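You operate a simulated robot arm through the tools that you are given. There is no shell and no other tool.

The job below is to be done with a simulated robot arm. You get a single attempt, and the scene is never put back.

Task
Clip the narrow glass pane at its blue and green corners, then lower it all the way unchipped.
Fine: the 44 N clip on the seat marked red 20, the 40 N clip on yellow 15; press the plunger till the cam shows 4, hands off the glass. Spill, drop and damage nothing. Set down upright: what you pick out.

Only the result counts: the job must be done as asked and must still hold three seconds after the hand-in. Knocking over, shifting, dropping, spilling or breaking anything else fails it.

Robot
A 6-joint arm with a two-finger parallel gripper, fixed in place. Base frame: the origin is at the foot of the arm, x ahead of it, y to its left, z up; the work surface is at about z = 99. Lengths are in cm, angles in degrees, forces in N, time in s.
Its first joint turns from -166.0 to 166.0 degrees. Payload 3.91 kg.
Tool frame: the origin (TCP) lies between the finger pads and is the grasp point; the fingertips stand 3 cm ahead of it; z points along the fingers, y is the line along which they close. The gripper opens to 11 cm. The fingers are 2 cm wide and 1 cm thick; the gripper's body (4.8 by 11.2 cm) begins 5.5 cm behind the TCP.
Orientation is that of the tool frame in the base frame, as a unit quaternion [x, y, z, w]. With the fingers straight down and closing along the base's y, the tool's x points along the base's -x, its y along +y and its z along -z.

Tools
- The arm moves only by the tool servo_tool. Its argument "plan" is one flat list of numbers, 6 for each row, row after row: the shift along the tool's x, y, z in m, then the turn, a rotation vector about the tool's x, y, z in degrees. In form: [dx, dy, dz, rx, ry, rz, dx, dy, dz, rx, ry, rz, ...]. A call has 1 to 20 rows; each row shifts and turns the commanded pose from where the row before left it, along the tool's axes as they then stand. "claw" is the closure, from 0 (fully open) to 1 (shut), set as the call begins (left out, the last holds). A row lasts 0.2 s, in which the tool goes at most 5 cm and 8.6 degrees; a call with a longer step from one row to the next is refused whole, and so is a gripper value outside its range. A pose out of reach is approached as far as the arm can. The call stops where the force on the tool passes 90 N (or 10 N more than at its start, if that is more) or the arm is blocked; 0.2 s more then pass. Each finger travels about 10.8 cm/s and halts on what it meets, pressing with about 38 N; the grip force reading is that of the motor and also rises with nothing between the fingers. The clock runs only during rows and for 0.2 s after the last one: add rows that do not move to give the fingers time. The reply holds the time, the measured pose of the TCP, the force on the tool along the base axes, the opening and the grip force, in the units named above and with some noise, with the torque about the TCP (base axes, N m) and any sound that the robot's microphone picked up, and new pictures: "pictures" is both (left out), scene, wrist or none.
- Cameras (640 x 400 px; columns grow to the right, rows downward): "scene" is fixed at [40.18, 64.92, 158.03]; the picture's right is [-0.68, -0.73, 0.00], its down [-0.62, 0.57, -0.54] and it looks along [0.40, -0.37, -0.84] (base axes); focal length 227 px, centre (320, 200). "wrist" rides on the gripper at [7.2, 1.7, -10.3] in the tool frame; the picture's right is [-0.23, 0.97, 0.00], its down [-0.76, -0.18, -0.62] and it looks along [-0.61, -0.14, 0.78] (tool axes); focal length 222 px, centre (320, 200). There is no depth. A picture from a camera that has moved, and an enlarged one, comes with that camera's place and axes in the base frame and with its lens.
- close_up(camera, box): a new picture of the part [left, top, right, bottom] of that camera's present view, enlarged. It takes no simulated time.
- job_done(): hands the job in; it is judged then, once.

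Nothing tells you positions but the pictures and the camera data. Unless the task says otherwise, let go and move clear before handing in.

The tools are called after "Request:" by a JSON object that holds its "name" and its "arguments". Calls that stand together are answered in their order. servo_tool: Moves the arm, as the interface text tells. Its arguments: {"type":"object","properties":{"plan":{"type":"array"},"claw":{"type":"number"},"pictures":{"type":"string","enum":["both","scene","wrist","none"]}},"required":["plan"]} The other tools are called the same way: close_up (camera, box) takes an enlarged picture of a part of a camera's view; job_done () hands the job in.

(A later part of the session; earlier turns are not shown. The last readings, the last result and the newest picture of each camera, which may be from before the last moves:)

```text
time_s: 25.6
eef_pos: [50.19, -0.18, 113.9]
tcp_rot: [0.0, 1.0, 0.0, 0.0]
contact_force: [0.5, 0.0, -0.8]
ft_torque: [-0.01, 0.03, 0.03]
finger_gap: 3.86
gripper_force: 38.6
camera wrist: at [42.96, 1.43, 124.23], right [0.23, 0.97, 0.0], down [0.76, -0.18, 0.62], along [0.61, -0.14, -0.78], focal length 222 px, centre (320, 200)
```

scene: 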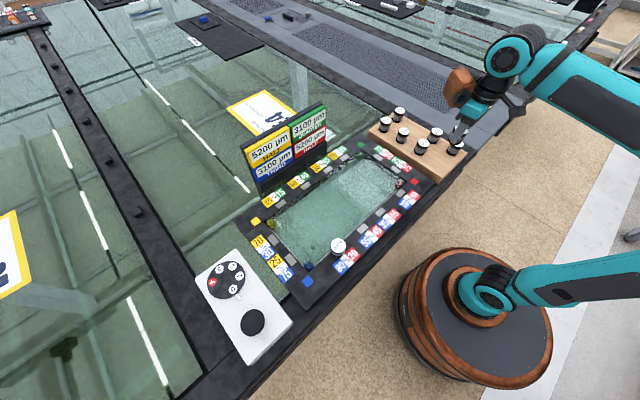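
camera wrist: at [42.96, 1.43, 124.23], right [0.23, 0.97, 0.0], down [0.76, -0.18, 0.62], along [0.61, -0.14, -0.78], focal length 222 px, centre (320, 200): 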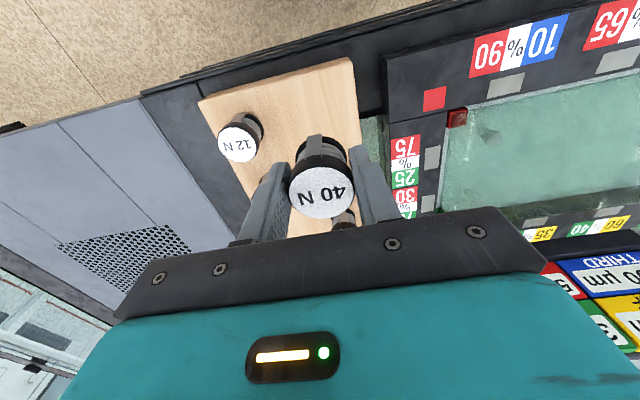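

The 40 N clip is held. The yellow-15 seat is close to the signboard, so I'll stop short of it at about (64, 18, 116) and survey the clearances there.

Request:
{"name": "servo_tool", "arguments": {"plan": [-0.0087, 0.0114, -0.0015, 0, 0, 0, -0.0174, 0.0228, -0.003, 0, 0, 0, -0.0174, 0.0228, -0.003, 0, 0, 0, -0.0174, 0.0228, -0.003, 0, 0, 0, -0.0174, 0.0228, -0.003, 0, 0, 0, -0.0174, 0.0228, -0.003, 0, 0, 0, -0.0174, 0.0228, -0.003, 0, 0, 0, -0.0174, 0.0228, -0.003, 0, 0, 0, -0.0087, 0.0114, -0.0015, 0, 0, 0, 0, 0, 0, 0, 0, 0]}}

Request:
{"name": "close_up", "arguments": {"camera": "wrist", "box": [240, 40, 560, 240]}}

Request:
{"name": "close_up", "arguments": {"camera": "scene", "box": [270, 70, 420, 220]}}

```text
time_s: 27.8
eef_pos: [64.14, 18.02, 116.0]
tcp_rot: [0.0, 1.0, 0.0, 0.001]
contact_force: [0.1, 0.2, -0.7]
ft_torque: [-0.01, 0.0, 0.0]
finger_gap: 3.85
gripper_force: 38.3
camera wrist: at [56.8, 19.51, 126.5], right [0.23, 0.97, 0.0], down [0.76, -0.18, 0.62], along [0.61, -0.14, -0.78], focal length 222 px, centre (320, 200)
```

scene: 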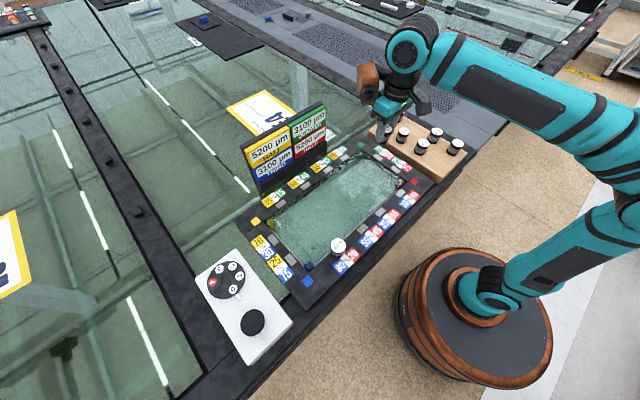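
wrist: 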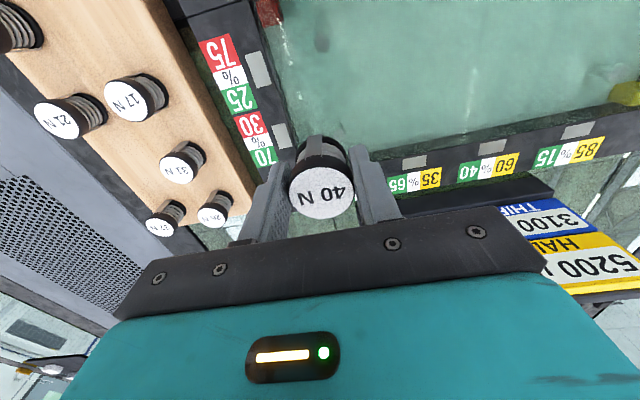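

```text
2.00 times, centred on (400, 140) of wrist
camera zoom: at [56.8, 19.51, 126.5], right [0.23, 0.97, 0.0], down [0.76, -0.18, 0.62], along [0.61, -0.14, -0.78], focal length 444 px, centre (160, 320)
```

zoom: 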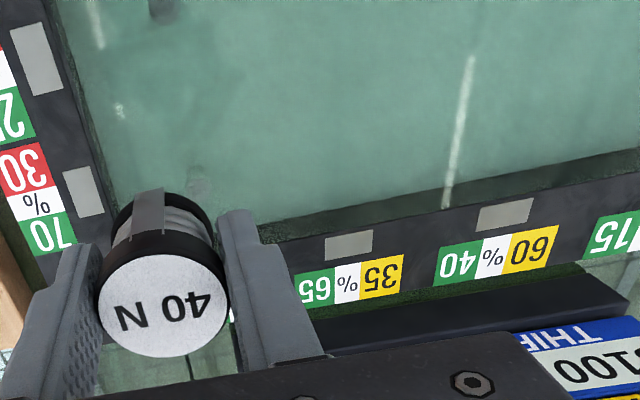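

```text
2.67 times, centred on (345, 145) of scene
camera zoom: at [40.18, 64.92, 158.03], right [-0.68, -0.73, 0.0], down [-0.62, 0.57, -0.54], along [0.4, -0.37, -0.84], focal length 606 px, centre (253, 347)
```

zoom: 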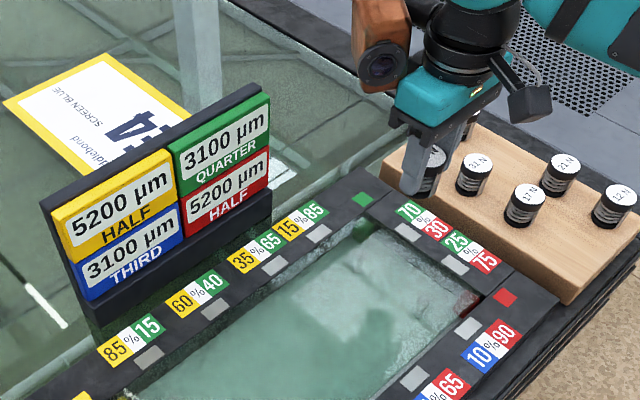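

The sign's face is at x ≥ 83.5 and leans back, and the brown box on the wrist is offset mainly toward +y and high up. A straight-down approach to the yellow-15 seat at about (74.3, 20.6) therefore clears. I'll hover there and check.

Request:
{"name": "servo_tool", "arguments": {"plan": [-0.017, 0.0044, 0, 0, 0, 0, -0.017, 0.0044, 0, 0, 0, 0, -0.017, 0.0044, 0, 0, 0, 0, -0.017, 0.0044, 0, 0, 0, 0, -0.017, 0.0044, 0, 0, 0, 0, -0.0175, 0.0043, 0, 0, 0, 0, 0, 0, 0.02, 0, 0, 0, 0, 0, 0.02, 0, 0, 0, 0, 0, 0, 0, 0, 0]}}

Request:
{"name": "close_up", "arguments": {"camera": "wrist", "box": [220, 60, 460, 220]}}

Request:
{"name": "close_up", "arguments": {"camera": "scene", "box": [270, 70, 420, 220]}}

```text
time_s: 29.8
eef_pos: [74.25, 20.58, 112.14]
tcp_rot: [0.0, 1.0, 0.0, 0.0]
contact_force: [0.3, -0.2, 0.5]
ft_torque: [0.01, -0.01, -0.01]
finger_gap: 3.89
gripper_force: 38.1
camera wrist: at [66.93, 22.12, 122.35], right [0.23, 0.97, 0.0], down [0.76, -0.18, 0.62], along [0.61, -0.14, -0.78], focal length 222 px, centre (320, 200)
```

scene: 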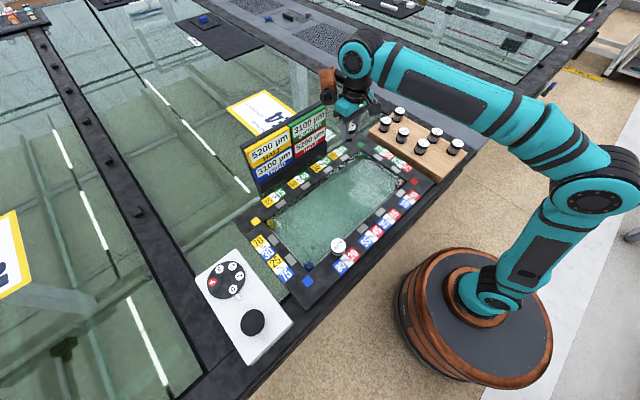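
wrist: 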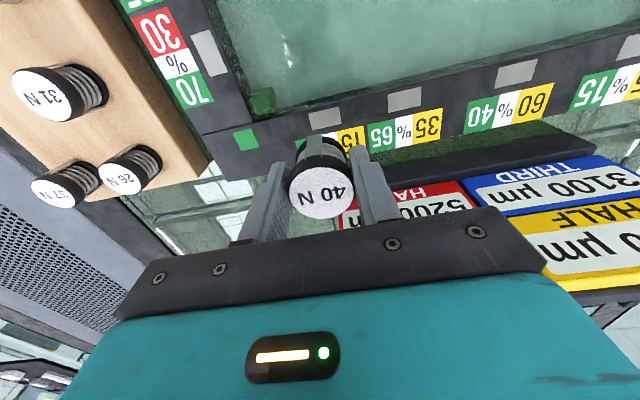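

```text
2.50 times, centred on (340, 140) of wrist
camera zoom: at [66.93, 22.12, 122.35], right [0.23, 0.97, 0.0], down [0.76, -0.18, 0.62], along [0.61, -0.14, -0.78], focal length 555 px, centre (270, 350)
```

zoom: 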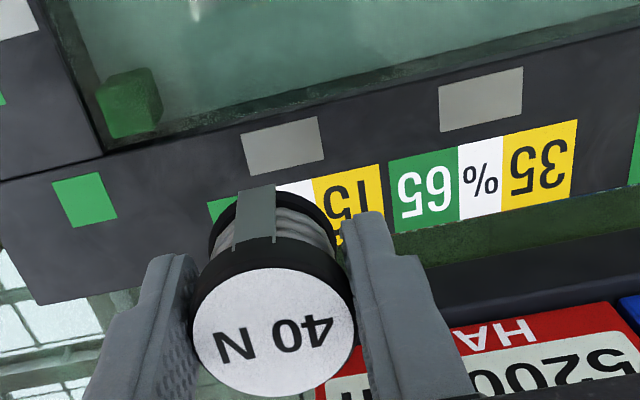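

```text
2.67 times, centred on (345, 145) of scene
camera zoom: at [40.18, 64.92, 158.03], right [-0.68, -0.73, 0.0], down [-0.62, 0.57, -0.54], along [0.4, -0.37, -0.84], focal length 606 px, centre (253, 347)
```

zoom: 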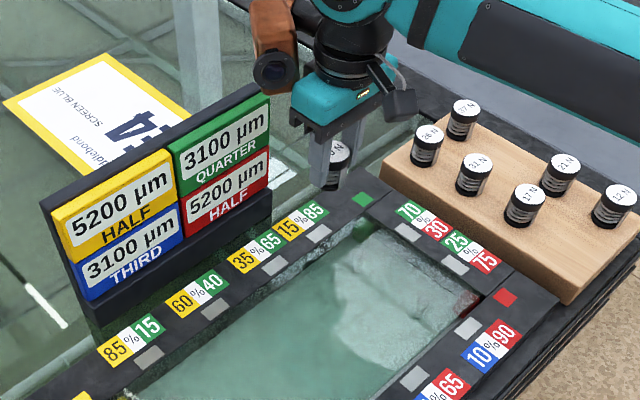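

The patch centre is at about (74.45, 20.85). I'll shift slightly and lower to just above the seat for a final check.

Request:
{"name": "servo_tool", "arguments": {"plan": [-0.0015, 0.0022, 0.01, 0, 0, 0, 0, 0, 0.02, 0, 0, 0, 0, 0, 0.02, 0, 0, 0, 0, 0, 0.02, 0, 0, 0, 0, 0, 0, 0, 0, 0]}}

Request:
{"name": "close_up", "arguments": {"camera": "wrist", "box": [240, 80, 400, 220]}}

Request:
{"name": "close_up", "arguments": {"camera": "scene", "box": [290, 80, 410, 190]}}

```text
time_s: 31.0
eef_pos: [74.44, 20.79, 104.75]
tcp_rot: [0.0, 1.0, 0.0, -0.001]
contact_force: [0.1, 0.3, -1.1]
ft_torque: [0.02, -0.02, 0.01]
finger_gap: 3.86
gripper_force: 38.2
camera wrist: at [67.15, 22.37, 115.23], right [0.23, 0.97, 0.0], down [0.76, -0.18, 0.62], along [0.61, -0.14, -0.78], focal length 222 px, centre (320, 200)
```

scene: 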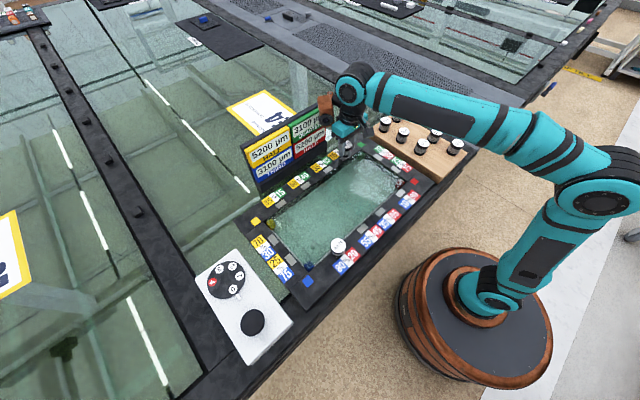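
wrist: 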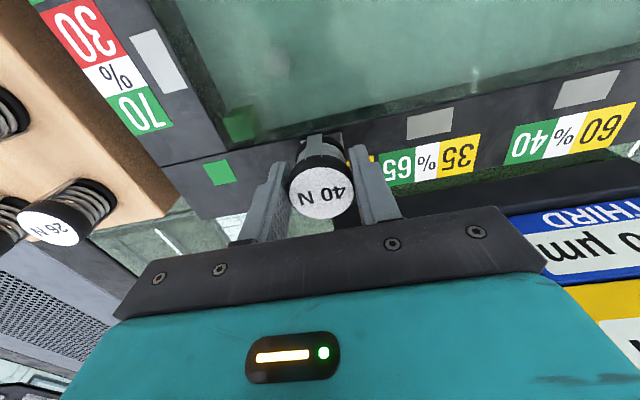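

```text
2.86 times, centred on (320, 150) of wrist
camera zoom: at [67.15, 22.37, 115.23], right [0.23, 0.97, 0.0], down [0.76, -0.18, 0.62], along [0.61, -0.14, -0.78], focal length 635 px, centre (320, 343)
```

zoom: 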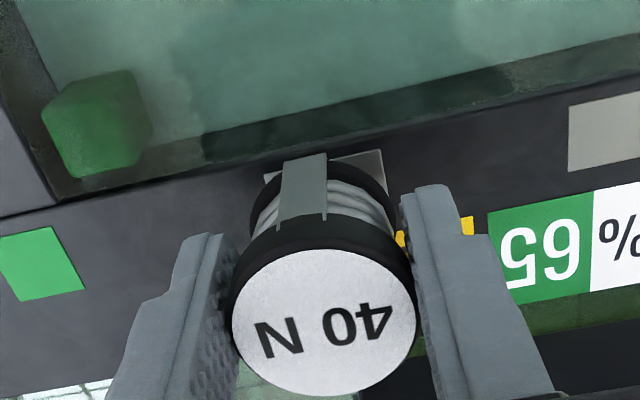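

```text
3.64 times, centred on (350, 135) of scene
camera zoom: at [40.18, 64.92, 158.03], right [-0.68, -0.73, 0.0], down [-0.62, 0.57, -0.54], along [0.4, -0.37, -0.84], focal length 826 px, centre (211, 436)
```

zoom: 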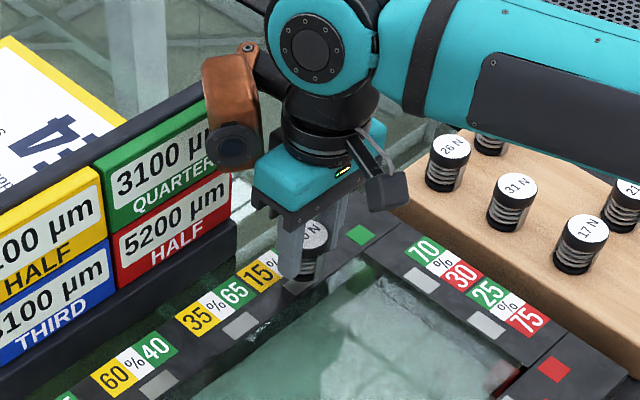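

The clip is centred over the patch within about a millimetre, with no contact anywhere. I'll lower in small steps to contact.

Request:
{"name": "servo_tool", "arguments": {"plan": [0, 0, 0.005, 0, 0, 0, 0, 0, 0.005, 0, 0, 0, 0, 0, 0, 0, 0, 0], "pictures": "none"}}

Request:
{"name": "servo_tool", "arguments": {"plan": [0, 0, 0.002, 0, 0, 0, 0, 0, 0, 0, 0, 0], "pictures": "none"}}

Request:
{"name": "servo_tool", "arguments": {"plan": [0, 0, 0.002, 0, 0, 0, 0, 0, 0, 0, 0, 0], "pictures": "none"}}

```text
time_s: 31.8
eef_pos: [74.42, 20.69, 104.06]
tcp_rot: [0.0, 1.0, 0.0, 0.001]
contact_force: [0.1, 0.2, 0.6]
ft_torque: [0.01, 0.01, -0.03]
finger_gap: 3.88
gripper_force: 37.9
```

```text
time_s: 32.4
eef_pos: [74.46, 20.88, 103.93]
tcp_rot: [0.0, 1.0, -0.001, -0.001]
contact_force: [-0.2, 0.6, 0.0]
ft_torque: [-0.03, -0.02, 0.03]
finger_gap: 3.87
gripper_force: 37.9
```

```text
time_s: 33.0
eef_pos: [74.56, 20.67, 103.71]
tcp_rot: [0.0, 1.0, 0.0, 0.0]
contact_force: [-0.2, -0.1, 0.0]
ft_torque: [0.03, 0.02, 0.01]
finger_gap: 3.86
gripper_force: 37.9
```

Request:
{"name": "servo_tool", "arguments": {"plan": [0, 0, 0.001, 0, 0, 0, 0, 0, 0, 0, 0, 0], "pictures": "none"}}

Request:
{"name": "servo_tool", "arguments": {"plan": [0, 0, 0.001, 0, 0, 0, 0, 0, 0, 0, 0, 0], "pictures": "wrist"}}

```text
time_s: 33.6
eef_pos: [74.54, 20.87, 103.56]
tcp_rot: [0.0, 1.0, -0.001, 0.0]
contact_force: [-0.6, -0.4, -0.2]
ft_torque: [0.01, 0.0, -0.03]
finger_gap: 3.88
gripper_force: 38.1
```

```text
time_s: 34.2
eef_pos: [74.42, 20.78, 103.57]
tcp_rot: [0.0, 1.0, 0.0, 0.0]
contact_force: [-0.2, 0.2, -0.3]
ft_torque: [-0.01, -0.03, 0.0]
finger_gap: 3.88
gripper_force: 38.0
camera wrist: at [67.19, 22.36, 113.83], right [0.23, 0.97, 0.0], down [0.76, -0.18, 0.62], along [0.61, -0.14, -0.78], focal length 222 px, centre (320, 200)
```

wrist: 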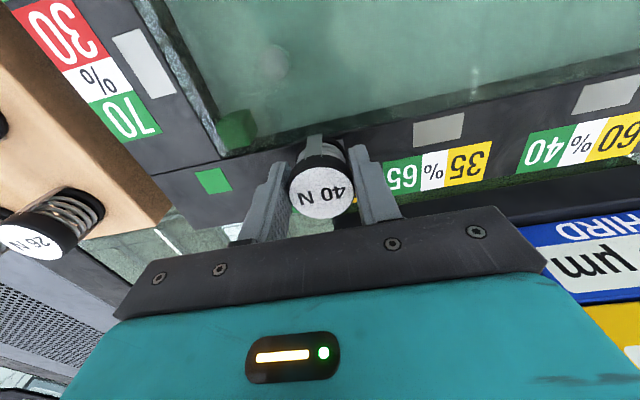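

No contact yet at z ≈ 103.5, so I'll keep stepping down by 1 mm.

Request:
{"name": "servo_tool", "arguments": {"plan": [0, 0, 0.001, 0, 0, 0, 0, 0, 0, 0, 0, 0], "pictures": "none"}}

Request:
{"name": "servo_tool", "arguments": {"plan": [0, 0, 0.001, 0, 0, 0, 0, 0, 0, 0, 0, 0], "pictures": "none"}}

```text
time_s: 34.8
eef_pos: [74.56, 20.81, 103.45]
tcp_rot: [0.0, 1.0, 0.0, 0.0]
contact_force: [0.8, -0.8, -0.6]
ft_torque: [-0.02, -0.02, -0.02]
finger_gap: 3.85
gripper_force: 37.8
```

```text
time_s: 35.4
eef_pos: [74.47, 20.73, 103.42]
tcp_rot: [0.0, 1.0, 0.0, 0.0]
contact_force: [0.6, 0.1, -0.7]
ft_torque: [-0.01, 0.03, 0.0]
finger_gap: 3.86
gripper_force: 38.0
```

Request:
{"name": "servo_tool", "arguments": {"plan": [0, 0, 0.001, 0, 0, 0, 0, 0, 0, 0, 0, 0], "pictures": "none"}}

Request:
{"name": "servo_tool", "arguments": {"plan": [0, 0, 0.001, 0, 0, 0, 0, 0, 0, 0, 0, 0], "pictures": "wrist"}}

Request:
{"name": "close_up", "arguments": {"camera": "wrist", "box": [240, 80, 400, 220]}}

Request:
{"name": "close_up", "arguments": {"camera": "scene", "box": [310, 110, 380, 180]}}

```text
time_s: 36.0
eef_pos: [74.45, 20.82, 103.29]
tcp_rot: [0.0, 1.0, 0.0, 0.0]
contact_force: [3.6, 0.6, 10.4]
ft_torque: [-0.05, 0.01, 0.03]
finger_gap: 3.88
gripper_force: 37.7
```

```text
time_s: 36.6
eef_pos: [74.5, 20.86, 103.18]
tcp_rot: [0.001, 1.0, 0.0, 0.0]
contact_force: [4.4, -1.0, 15.3]
ft_torque: [-0.1, -0.12, 0.04]
finger_gap: 3.86
gripper_force: 38.1
camera wrist: at [67.16, 22.35, 113.46], right [0.23, 0.97, 0.0], down [0.76, -0.18, 0.62], along [0.61, -0.14, -0.78], focal length 222 px, centre (320, 200)
```

wrist: 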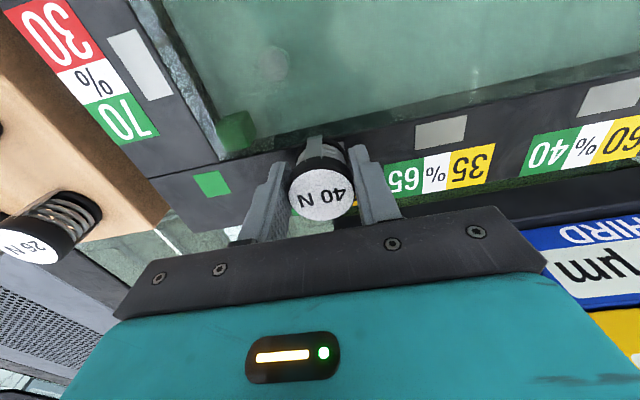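

```text
2.86 times, centred on (320, 150) of wrist
camera zoom: at [67.16, 22.35, 113.46], right [0.23, 0.97, 0.0], down [0.76, -0.18, 0.62], along [0.61, -0.14, -0.78], focal length 635 px, centre (320, 343)
```

zoom: 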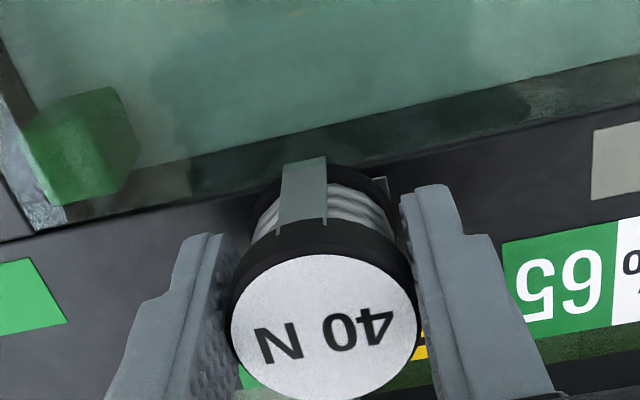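

```text
5.71 times, centred on (345, 145) of scene
camera zoom: at [40.18, 64.92, 158.03], right [-0.68, -0.73, 0.0], down [-0.62, 0.57, -0.54], along [0.4, -0.37, -0.84], focal length 1298 px, centre (177, 514)
```

zoom: 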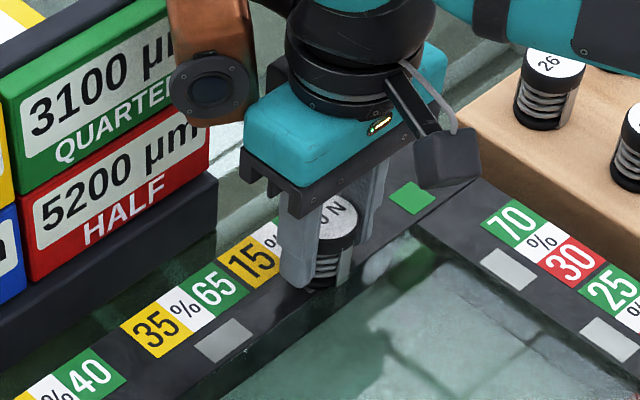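

The clip contacts the seat with 15 N. I'll back off slightly to see whether it has latched like the first one.

Request:
{"name": "servo_tool", "arguments": {"plan": [0, 0, -0.0015, 0, 0, 0, 0, 0, 0, 0, 0, 0], "pictures": "none"}}

Request:
{"name": "servo_tool", "arguments": {"plan": [0, 0, -0.0015, 0, 0, 0, 0, 0, 0, 0, 0, 0], "pictures": "none"}}

```text
time_s: 37.2
eef_pos: [74.29, 20.93, 103.18]
tcp_rot: [0.0, 1.0, 0.0, -0.001]
contact_force: [0.2, 0.0, 0.3]
ft_torque: [-0.02, -0.01, 0.02]
finger_gap: 3.88
gripper_force: 38.5
```

```text
time_s: 37.8
eef_pos: [74.46, 20.8, 103.49]
tcp_rot: [0.0, 1.0, 0.0, 0.001]
contact_force: [0.1, -0.5, -0.6]
ft_torque: [0.03, -0.03, 0.01]
finger_gap: 3.88
gripper_force: 38.3
```

This one lifts freely, so it hasn't latched yet; it is centred within a millimetre. I'll lower it again and press more firmly in steps, staying below the load the first clip took (37 N).

Request:
{"name": "servo_tool", "arguments": {"plan": [-0.0005, 0.0005, 0.0015, 0, 0, 0, 0, 0, 0.0025, 0, 0, 0, 0, 0, 0, 0, 0, 0], "pictures": "none"}}

Request:
{"name": "servo_tool", "arguments": {"plan": [0, 0, 0.0015, 0, 0, 0, 0, 0, 0, 0, 0, 0], "pictures": "none"}}

```text
time_s: 38.6
eef_pos: [74.48, 20.83, 103.13]
tcp_rot: [0.0, 1.0, 0.0, 0.0]
contact_force: [1.5, 0.7, 7.2]
ft_torque: [-0.05, -0.05, 0.04]
finger_gap: 3.87
gripper_force: 38.1
```

```text
time_s: 39.2
eef_pos: [74.5, 20.91, 102.98]
tcp_rot: [0.0, 1.0, 0.0, 0.0]
contact_force: [2.1, 4.8, 14.6]
ft_torque: [0.29, -0.05, -0.07]
finger_gap: 3.85
gripper_force: 38.4
```

Request:
{"name": "servo_tool", "arguments": {"plan": [0, 0, -0.002, 0, 0, 0, 0, 0, 0, 0, 0, 0], "pictures": "none"}}

Request:
{"name": "servo_tool", "arguments": {"plan": [0, 0, -0.001, 0, 0, 0, 0, 0, 0, 0, 0, 0], "pictures": "wrist"}}

Request:
{"name": "close_up", "arguments": {"camera": "wrist", "box": [240, 80, 400, 220]}}

```text
time_s: 39.8
eef_pos: [74.54, 20.79, 103.21]
tcp_rot: [0.0, 1.0, 0.0, -0.001]
contact_force: [-0.2, -0.3, -0.1]
ft_torque: [0.02, 0.0, -0.03]
finger_gap: 3.88
gripper_force: 37.7
```

```text
time_s: 40.4
eef_pos: [74.65, 20.89, 103.04]
tcp_rot: [0.0, 1.0, -0.001, 0.0]
contact_force: [0.5, -0.3, -0.1]
ft_torque: [-0.02, 0.0, -0.04]
finger_gap: 3.86
gripper_force: 37.9
camera wrist: at [67.27, 22.42, 113.52], right [0.23, 0.97, 0.0], down [0.76, -0.18, 0.62], along [0.61, -0.14, -0.78], focal length 222 px, centre (320, 200)
```

wrist: 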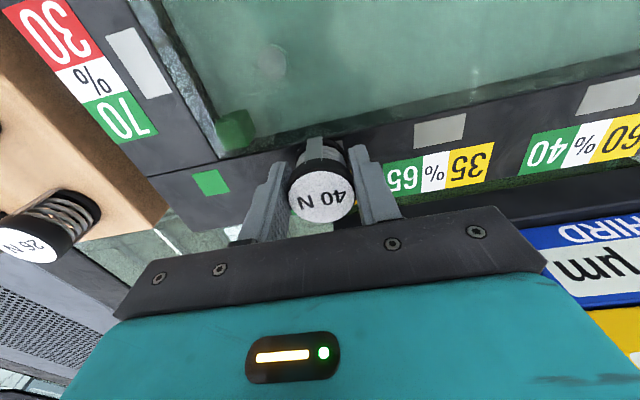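

```text
2.86 times, centred on (320, 150) of wrist
camera zoom: at [67.27, 22.42, 113.52], right [0.23, 0.97, 0.0], down [0.76, -0.18, 0.62], along [0.61, -0.14, -0.78], focal length 635 px, centre (320, 343)
```

zoom: 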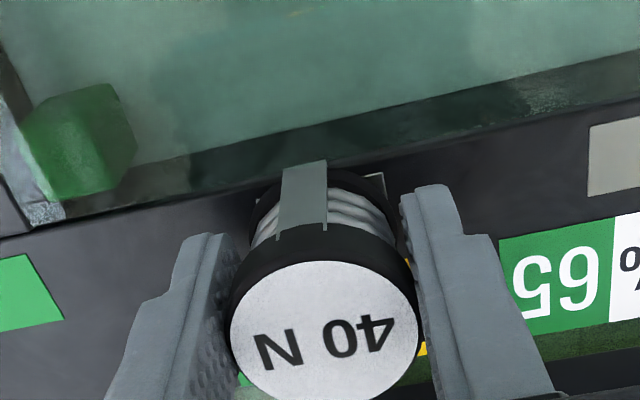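

The clip still lifts free and crept slightly in the grip under about 15 N. I'll take a tighter look at how its base sits relative to the patch.

Request:
{"name": "close_up", "arguments": {"camera": "wrist", "box": [285, 120, 355, 165]}}

Request:
{"name": "close_up", "arguments": {"camera": "scene", "box": [320, 135, 360, 165]}}

Request:
{"name": "close_up", "arguments": {"camera": "scene", "box": [315, 225, 365, 265]}}

```text
8.89 times, centred on (320, 142) of wrist
camera zoom: at [67.27, 22.42, 113.52], right [0.23, 0.97, 0.0], down [0.76, -0.18, 0.62], along [0.61, -0.14, -0.78], focal length 1974 px, centre (320, 711)
```

zoom: 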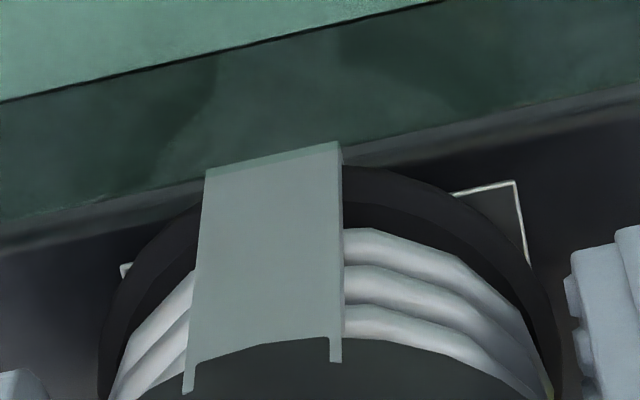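

```text
13.33 times, centred on (340, 150) of scene
camera zoom: at [40.18, 64.92, 158.03], right [-0.68, -0.73, 0.0], down [-0.62, 0.57, -0.54], along [0.4, -0.37, -0.84], focal length 3029 px, centre (53, 867)
```

zoom: 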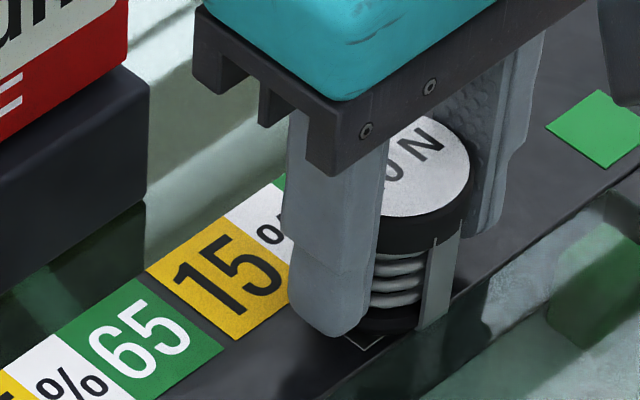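

```text
10.00 times, centred on (340, 245) of scene
camera zoom: at [40.18, 64.92, 158.03], right [-0.68, -0.73, 0.0], down [-0.62, 0.57, -0.54], along [0.4, -0.37, -0.84], focal length 2272 px, centre (120, -250)
```

zoom: 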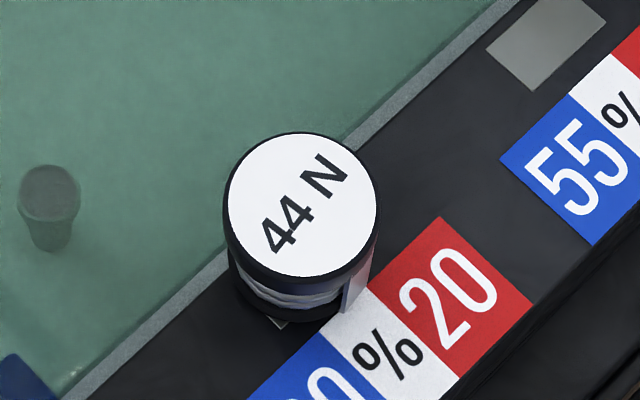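

The tight view shows the clip sits about 4 mm outward (+x) and 1 mm toward -y of the patch centre; the clips ride slightly forward in the grip. The first clip's same +x offset pointed toward the glass. I'll lift slightly, shift to centre and lower again.

Request:
{"name": "servo_tool", "arguments": {"plan": [0, 0, -0.005, 0, 0, 0, 0.0042, 0.0012, 0, 0, 0, 0, 0, 0, 0.003, 0, 0, 0, 0, 0, 0, 0, 0, 0], "pictures": "wrist"}}

Request:
{"name": "close_up", "arguments": {"camera": "wrist", "box": [285, 120, 355, 165]}}

```text
time_s: 41.4
eef_pos: [74.26, 20.99, 103.33]
tcp_rot: [0.0, 1.0, 0.0, 0.0]
contact_force: [-1.5, -0.4, -0.5]
ft_torque: [-0.01, 0.0, -0.03]
finger_gap: 3.86
gripper_force: 38.3
camera wrist: at [66.81, 22.58, 113.66], right [0.23, 0.97, 0.0], down [0.76, -0.18, 0.62], along [0.61, -0.14, -0.78], focal length 222 px, centre (320, 200)
```

wrist: 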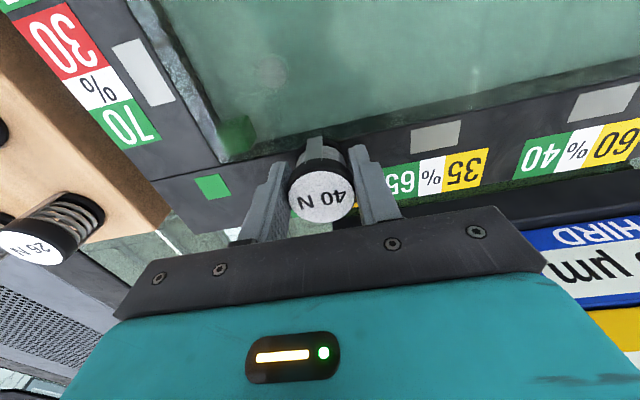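

```text
8.89 times, centred on (320, 142) of wrist
camera zoom: at [66.81, 22.58, 113.66], right [0.23, 0.97, 0.0], down [0.76, -0.18, 0.62], along [0.61, -0.14, -0.78], focal length 1974 px, centre (320, 711)
```

zoom: 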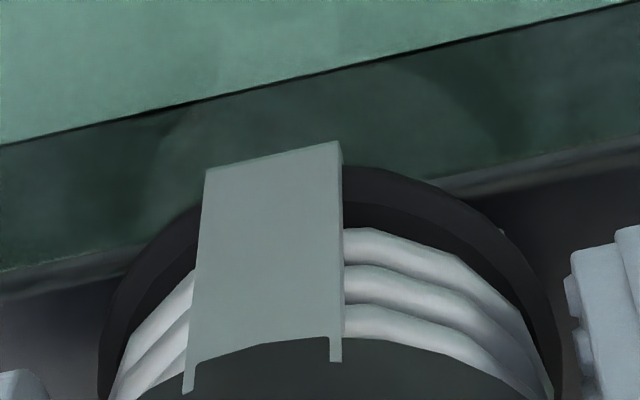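

The patch is now fully under the base. Lowering in 1 mm steps.

Request:
{"name": "servo_tool", "arguments": {"plan": [0, 0, 0.001, 0, 0, 0, 0, 0, 0.001, 0, 0, 0, 0, 0, 0, 0, 0, 0], "pictures": "none"}}

Request:
{"name": "servo_tool", "arguments": {"plan": [0, 0, 0.001, 0, 0, 0, 0, 0, 0, 0, 0, 0], "pictures": "none"}}

Request:
{"name": "servo_tool", "arguments": {"plan": [0, 0, 0.001, 0, 0, 0, 0, 0, 0, 0, 0, 0], "pictures": "none"}}

```text
time_s: 42.2
eef_pos: [74.05, 21.05, 103.17]
tcp_rot: [-0.001, 1.0, 0.001, 0.0]
contact_force: [4.2, 0.1, 5.2]
ft_torque: [0.02, -0.15, 0.03]
finger_gap: 3.84
gripper_force: 38.3
```

```text
time_s: 42.8
eef_pos: [74.04, 21.02, 103.15]
tcp_rot: [0.0, 1.0, 0.0, 0.001]
contact_force: [1.6, -0.5, 8.5]
ft_torque: [0.0, -0.12, 0.0]
finger_gap: 3.88
gripper_force: 37.4
```

```text
time_s: 43.4
eef_pos: [74.05, 21.03, 102.84]
tcp_rot: [0.0, 1.0, 0.0, 0.0]
contact_force: [1.3, -0.4, 7.5]
ft_torque: [-0.04, -0.1, 0.0]
finger_gap: 3.89
gripper_force: 38.3
```

Request:
{"name": "servo_tool", "arguments": {"plan": [0, 0, -0.002, 0, 0, 0, 0, 0, 0, 0, 0, 0], "pictures": "none"}}

Request:
{"name": "servo_tool", "arguments": {"plan": [0, 0, -0.001, 0, 0, 0, 0, 0, 0, 0, 0, 0], "pictures": "wrist"}}

Request:
{"name": "close_up", "arguments": {"camera": "wrist", "box": [285, 120, 355, 165]}}

```text
time_s: 44.0
eef_pos: [73.97, 20.94, 103.11]
tcp_rot: [0.001, 1.0, 0.0, -0.001]
contact_force: [-3.7, 0.1, -16.1]
ft_torque: [-0.17, 0.2, -0.03]
finger_gap: 3.86
gripper_force: 38.0
```

```text
time_s: 44.6
eef_pos: [74.08, 20.95, 103.18]
tcp_rot: [-0.001, 1.0, 0.001, 0.0]
contact_force: [-3.7, 4.2, -16.7]
ft_torque: [0.23, 0.19, 0.04]
finger_gap: 3.88
gripper_force: 38.0
camera wrist: at [66.81, 22.57, 113.58], right [0.23, 0.97, 0.0], down [0.76, -0.18, 0.62], along [0.61, -0.14, -0.78], focal length 222 px, centre (320, 200)
```

wrist: 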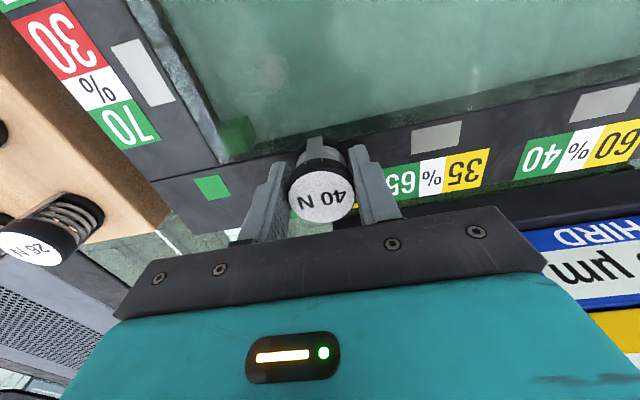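

```text
8.89 times, centred on (320, 142) of wrist
camera zoom: at [66.81, 22.57, 113.58], right [0.23, 0.97, 0.0], down [0.76, -0.18, 0.62], along [0.61, -0.14, -0.78], focal length 1974 px, centre (320, 711)
```

zoom: 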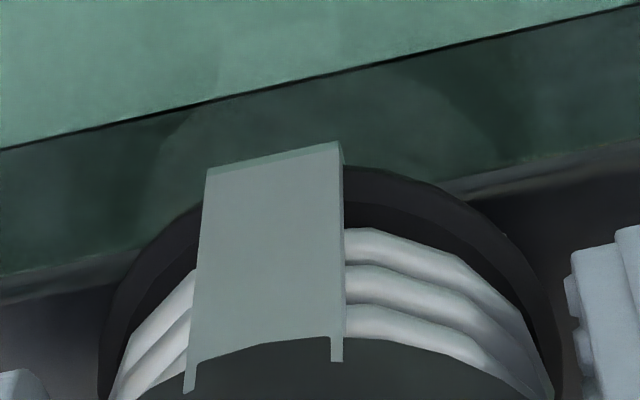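

It is latched now: it resists a 16 N pull. I'll ease off the load, open the claw and rise straight up.

Request:
{"name": "servo_tool", "arguments": {"plan": [0, 0, 0.0018, 0, 0, 0, 0, 0, 0, 0, 0, 0], "pictures": "none"}}

Request:
{"name": "servo_tool", "arguments": {"plan": [0, 0, 0, 0, 0, 0, 0, 0, 0, 0, 0, 0], "claw": 0.48, "pictures": "none"}}

Request:
{"name": "servo_tool", "arguments": {"plan": [0, 0, -0.01, 0, 0, 0, 0, 0, -0.02, 0, 0, 0, 0, 0, -0.03, 0, 0, 0, 0, 0, -0.04, 0, 0, 0, 0, 0, -0.03, 0, 0, 0, 0, 0, 0, 0, 0, 0]}}

Request:
{"name": "close_up", "arguments": {"camera": "scene", "box": [310, 110, 380, 180]}}

Request:
{"name": "close_up", "arguments": {"camera": "wrist", "box": [240, 40, 460, 200]}}

```text
time_s: 45.2
eef_pos: [74.14, 20.91, 103.17]
tcp_rot: [0.001, 1.0, 0.0, 0.0]
contact_force: [0.2, 5.9, 12.0]
ft_torque: [0.24, -0.05, 0.03]
finger_gap: 3.88
gripper_force: 38.0
```

```text
time_s: 45.8
eef_pos: [74.11, 20.95, 103.0]
tcp_rot: [0.0, 1.0, 0.0, 0.0]
contact_force: [0.0, -0.4, 0.1]
ft_torque: [-0.03, 0.0, 0.01]
finger_gap: 5.7
gripper_force: 0.1
```

```text
time_s: 47.2
eef_pos: [74.13, 21.07, 116.19]
tcp_rot: [0.0, 1.0, 0.0, 0.0]
contact_force: [-0.1, 0.0, 0.6]
ft_torque: [-0.03, -0.03, 0.0]
finger_gap: 5.71
gripper_force: 0.1
camera wrist: at [66.8, 22.64, 126.53], right [0.23, 0.97, 0.0], down [0.76, -0.18, 0.62], along [0.61, -0.14, -0.78], focal length 222 px, centre (320, 200)
```

scene: 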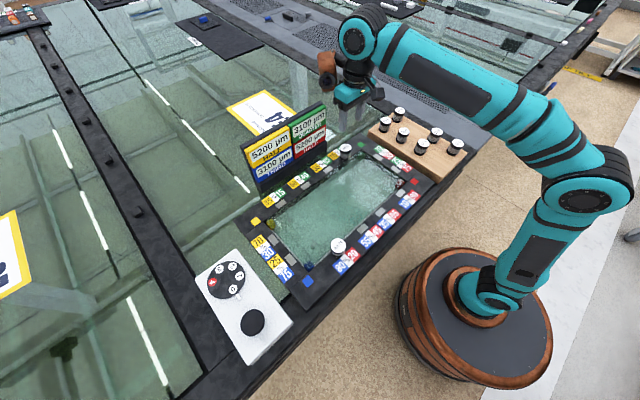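
wrist: 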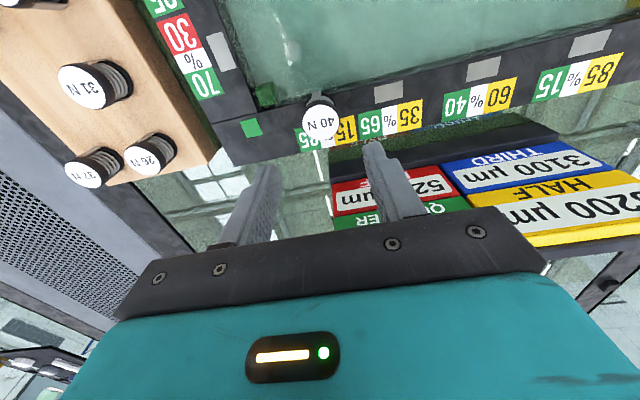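

```text
5.71 times, centred on (345, 145) of scene
camera zoom: at [40.18, 64.92, 158.03], right [-0.68, -0.73, 0.0], down [-0.62, 0.57, -0.54], along [0.4, -0.37, -0.84], focal length 1298 px, centre (177, 514)
```

zoom: 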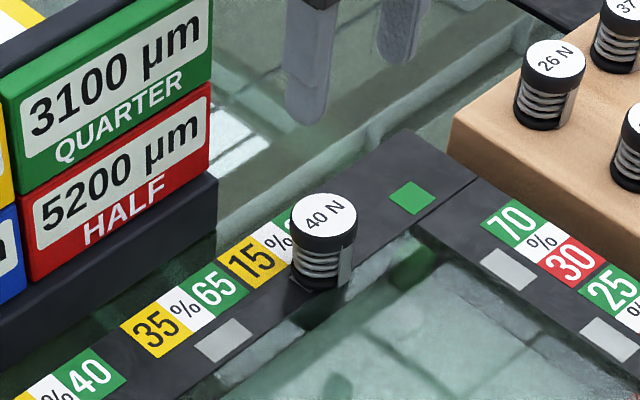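

```text
2.50 times, centred on (350, 120) of wrist
camera zoom: at [66.8, 22.64, 126.53], right [0.23, 0.97, 0.0], down [0.76, -0.18, 0.62], along [0.61, -0.14, -0.78], focal length 555 px, centre (245, 400)
```

zoom: 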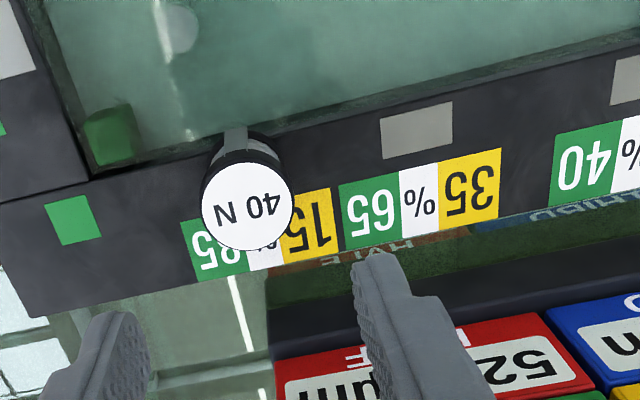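

Both clips are standing latched on their seats. Next I'll close the claw and move to hover near the plunger, about (52, 71).

Request:
{"name": "servo_tool", "arguments": {"plan": [0.0158, 0.0357, 0, 0, 0, 0, 0.0158, 0.0357, 0, 0, 0, 0, 0.0158, 0.0357, 0, 0, 0, 0, 0.0158, 0.0357, 0, 0, 0, 0, 0.0158, 0.0357, 0, 0, 0, 0, 0.0158, 0.0357, 0, 0, 0, 0, 0.0158, 0.0357, 0, 0, 0, 0, 0.0158, 0.0357, 0, 0, 0, 0, 0.0158, 0.0357, 0, 0, 0, 0, 0.0158, 0.0357, 0, 0, 0, 0, 0.0158, 0.0357, 0, 0, 0, 0, 0.0158, 0.0357, 0, 0, 0, 0, 0.0158, 0.0357, 0, 0, 0, 0, 0.0154, 0.036, 0, 0, 0, 0, 0, 0, 0, 0, 0, 0], "claw": 1.0}}

Request:
{"name": "close_up", "arguments": {"camera": "wrist", "box": [200, 20, 460, 220]}}

Request:
{"name": "close_up", "arguments": {"camera": "scene", "box": [180, 220, 330, 370]}}

```text
time_s: 50.4
eef_pos: [51.95, 70.92, 116.2]
tcp_rot: [0.0, 1.0, 0.0, 0.0]
contact_force: [0.3, -0.2, -0.7]
ft_torque: [-0.01, 0.0, -0.01]
finger_gap: 0.0
gripper_force: 38.1
camera wrist: at [44.68, 72.48, 126.52], right [0.23, 0.97, 0.0], down [0.76, -0.18, 0.62], along [0.61, -0.14, -0.78], focal length 222 px, centre (320, 200)
```

scene: 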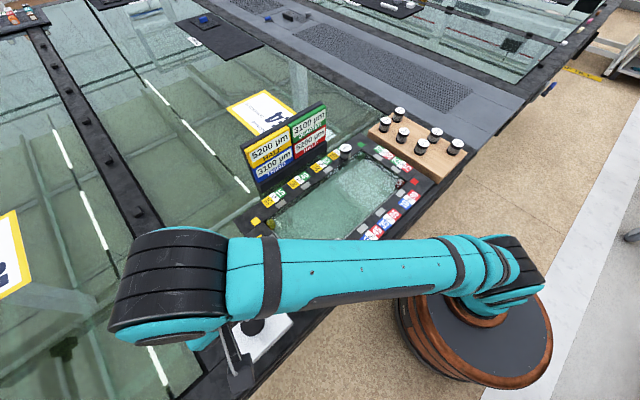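
wrist: 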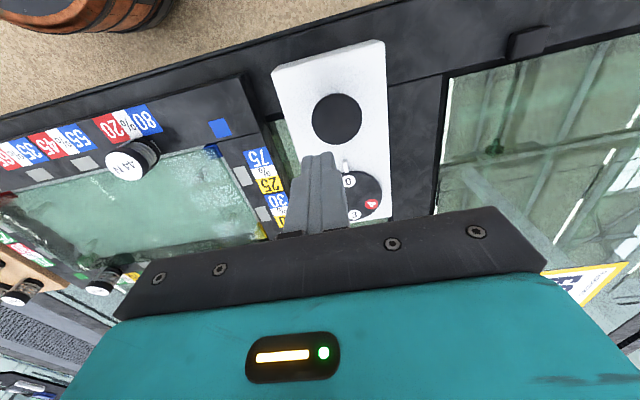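

```text
2.00 times, centred on (330, 120) of wrist
camera zoom: at [44.68, 72.48, 126.52], right [0.23, 0.97, 0.0], down [0.76, -0.18, 0.62], along [0.61, -0.14, -0.78], focal length 444 px, centre (300, 360)
```

zoom: 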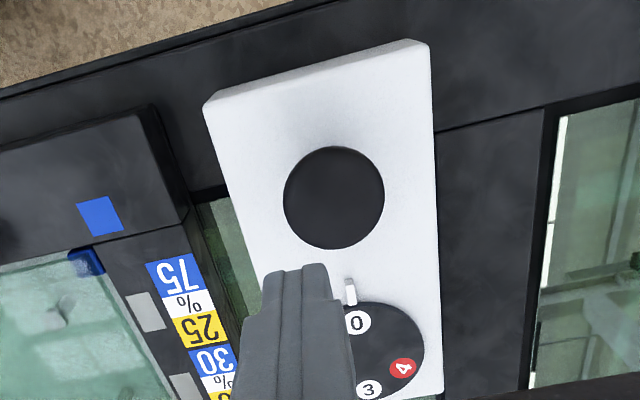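

```text
2.67 times, centred on (255, 295) of scene
camera zoom: at [40.18, 64.92, 158.03], right [-0.68, -0.73, 0.0], down [-0.62, 0.57, -0.54], along [0.4, -0.37, -0.84], focal length 606 px, centre (493, -53)
```

zoom: 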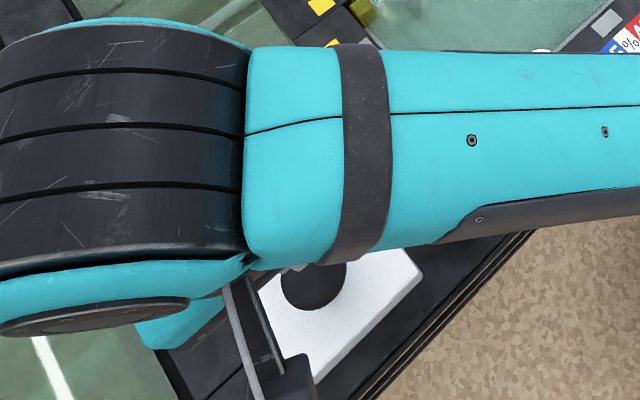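

The plunger top is at about (52.1, 72.4), z ≈ 105, and the cam pointer stands at 0. I'll align the closed fingers over it and come down close.

Request:
{"name": "servo_tool", "arguments": {"plan": [-0.0005, 0.007, 0.01, 0, 0, 0, -0.0005, 0.007, 0.01, 0, 0, 0, 0, 0, 0.02, 0, 0, 0, 0, 0, 0.02, 0, 0, 0, 0, 0, 0.01, 0, 0, 0, 0, 0, 0, 0, 0, 0]}}

Request:
{"name": "close_up", "arguments": {"camera": "wrist", "box": [220, 60, 460, 220]}}

```text
time_s: 51.8
eef_pos: [52.16, 72.4, 109.29]
tcp_rot: [0.0, 1.0, 0.0, 0.0]
contact_force: [-0.6, 0.1, 0.1]
ft_torque: [-0.01, 0.0, -0.06]
finger_gap: 0.0
gripper_force: 37.9
camera wrist: at [44.8, 73.99, 119.61], right [0.23, 0.97, 0.0], down [0.76, -0.18, 0.62], along [0.61, -0.14, -0.78], focal length 222 px, centre (320, 200)
```

scene: 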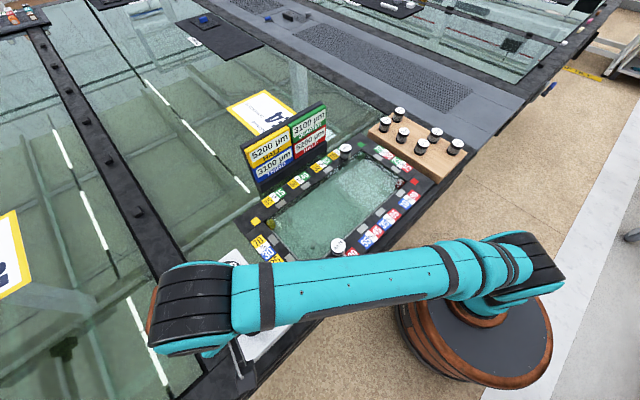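
wrist: 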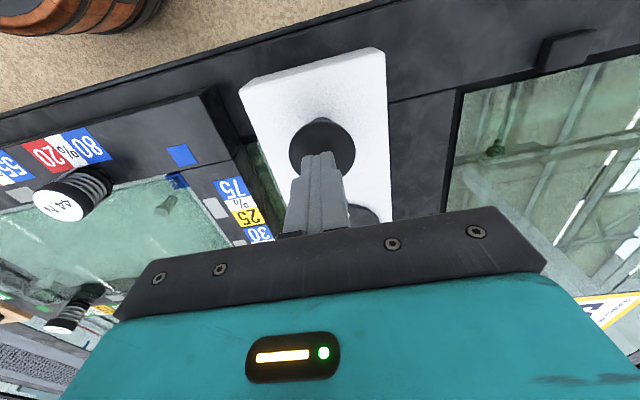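

```text
2.50 times, centred on (340, 140) of wrist
camera zoom: at [44.8, 73.99, 119.61], right [0.23, 0.97, 0.0], down [0.76, -0.18, 0.62], along [0.61, -0.14, -0.78], focal length 555 px, centre (270, 350)
```

zoom: 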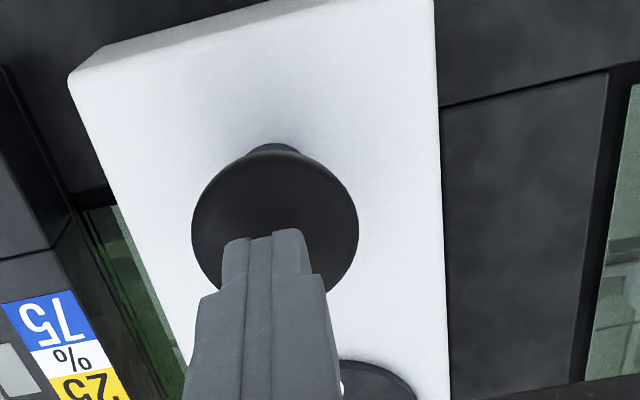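

The fingers are over the plunger's middle. I'll descend slowly until they touch.

Request:
{"name": "servo_tool", "arguments": {"plan": [0, 0.001, 0.005, 0, 0, 0, 0, 0, 0.004, 0, 0, 0, 0, 0, 0, 0, 0, 0], "pictures": "none"}}

Request:
{"name": "servo_tool", "arguments": {"plan": [0, 0, 0.003, 0, 0, 0, 0, 0, 0, 0, 0, 0], "pictures": "none"}}

Request:
{"name": "servo_tool", "arguments": {"plan": [0, 0, 0.003, 0, 0, 0, 0, 0, 0, 0, 0, 0], "pictures": "none"}}

```text
time_s: 52.6
eef_pos: [52.13, 72.46, 108.34]
tcp_rot: [0.0, 1.0, 0.0, 0.0]
contact_force: [0.0, -0.3, 0.1]
ft_torque: [0.01, -0.03, -0.02]
finger_gap: 0.02
gripper_force: 37.3
```

```text
time_s: 53.2
eef_pos: [52.21, 72.56, 108.05]
tcp_rot: [0.0, 1.0, 0.0, 0.0]
contact_force: [0.0, 1.3, 1.4]
ft_torque: [0.02, 0.0, -0.02]
finger_gap: 0.0
gripper_force: 38.0
```

```text
time_s: 53.8
eef_pos: [52.08, 72.52, 107.65]
tcp_rot: [0.0, 1.0, 0.0, -0.001]
contact_force: [0.8, -1.2, 3.3]
ft_torque: [0.0, -0.07, 0.02]
finger_gap: 0.0
gripper_force: 37.8
```

The plunger started to give at TCP z ≈ 108. I'll keep pressing in small steps and watch the force and any sound.

Request:
{"name": "servo_tool", "arguments": {"plan": [0, 0, 0.002, 0, 0, 0, 0, 0, 0, 0, 0, 0], "pictures": "none"}}

Request:
{"name": "servo_tool", "arguments": {"plan": [0, 0, 0.002, 0, 0, 0, 0, 0, 0, 0, 0, 0], "pictures": "none"}}

Request:
{"name": "servo_tool", "arguments": {"plan": [0, 0, 0.002, 0, 0, 0, 0, 0, 0, 0, 0, 0], "pictures": "wrist"}}

Request:
{"name": "close_up", "arguments": {"camera": "wrist", "box": [220, 60, 460, 220]}}

Request:
{"name": "close_up", "arguments": {"camera": "scene", "box": [150, 230, 330, 370]}}

```text
time_s: 54.4
eef_pos: [52.18, 72.58, 107.42]
tcp_rot: [0.0, 1.0, 0.0, 0.0]
contact_force: [0.5, -1.4, 3.4]
ft_torque: [-0.06, 0.05, 0.0]
finger_gap: 0.02
gripper_force: 37.4
```

```text
time_s: 55.0
eef_pos: [52.12, 72.61, 107.17]
tcp_rot: [0.0, 1.0, 0.0, 0.001]
contact_force: [-1.3, -0.1, 3.4]
ft_torque: [-0.01, 0.04, -0.01]
finger_gap: 0.0
gripper_force: 37.3
```

```text
time_s: 55.6
eef_pos: [52.08, 72.54, 107.13]
tcp_rot: [0.0, 1.0, -0.001, 0.0]
contact_force: [-1.8, -0.2, 3.9]
ft_torque: [0.02, 0.05, 0.0]
finger_gap: 0.0
gripper_force: 38.0
heard: click
camera wrist: at [44.87, 74.1, 117.37], right [0.23, 0.97, 0.0], down [0.76, -0.18, 0.62], along [0.61, -0.14, -0.78], focal length 222 px, centre (320, 200)
```

wrist: 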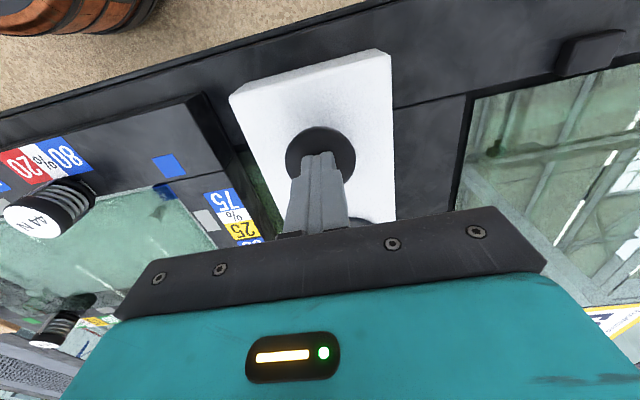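

```text
2.50 times, centred on (340, 140) of wrist
camera zoom: at [44.87, 74.1, 117.37], right [0.23, 0.97, 0.0], down [0.76, -0.18, 0.62], along [0.61, -0.14, -0.78], focal length 555 px, centre (270, 350)
```

zoom: 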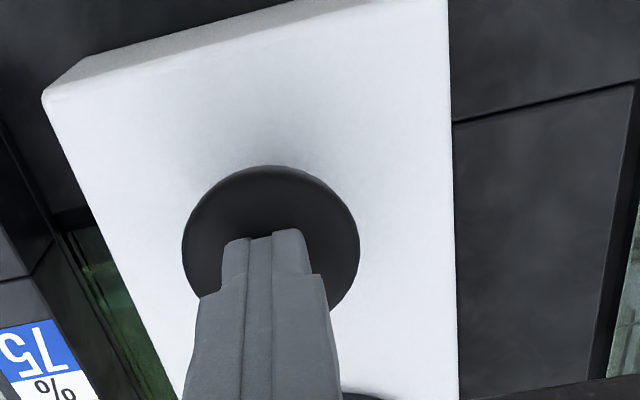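

```text
2.86 times, centred on (240, 300) of scene
camera zoom: at [40.18, 64.92, 158.03], right [-0.68, -0.73, 0.0], down [-0.62, 0.57, -0.54], along [0.4, -0.37, -0.84], focal length 649 px, centre (549, -86)
```

zoom: 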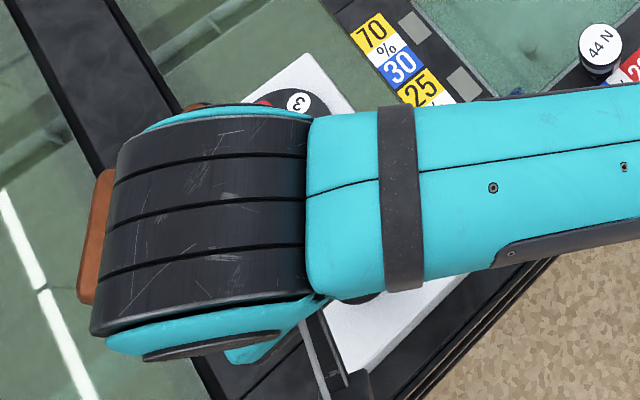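

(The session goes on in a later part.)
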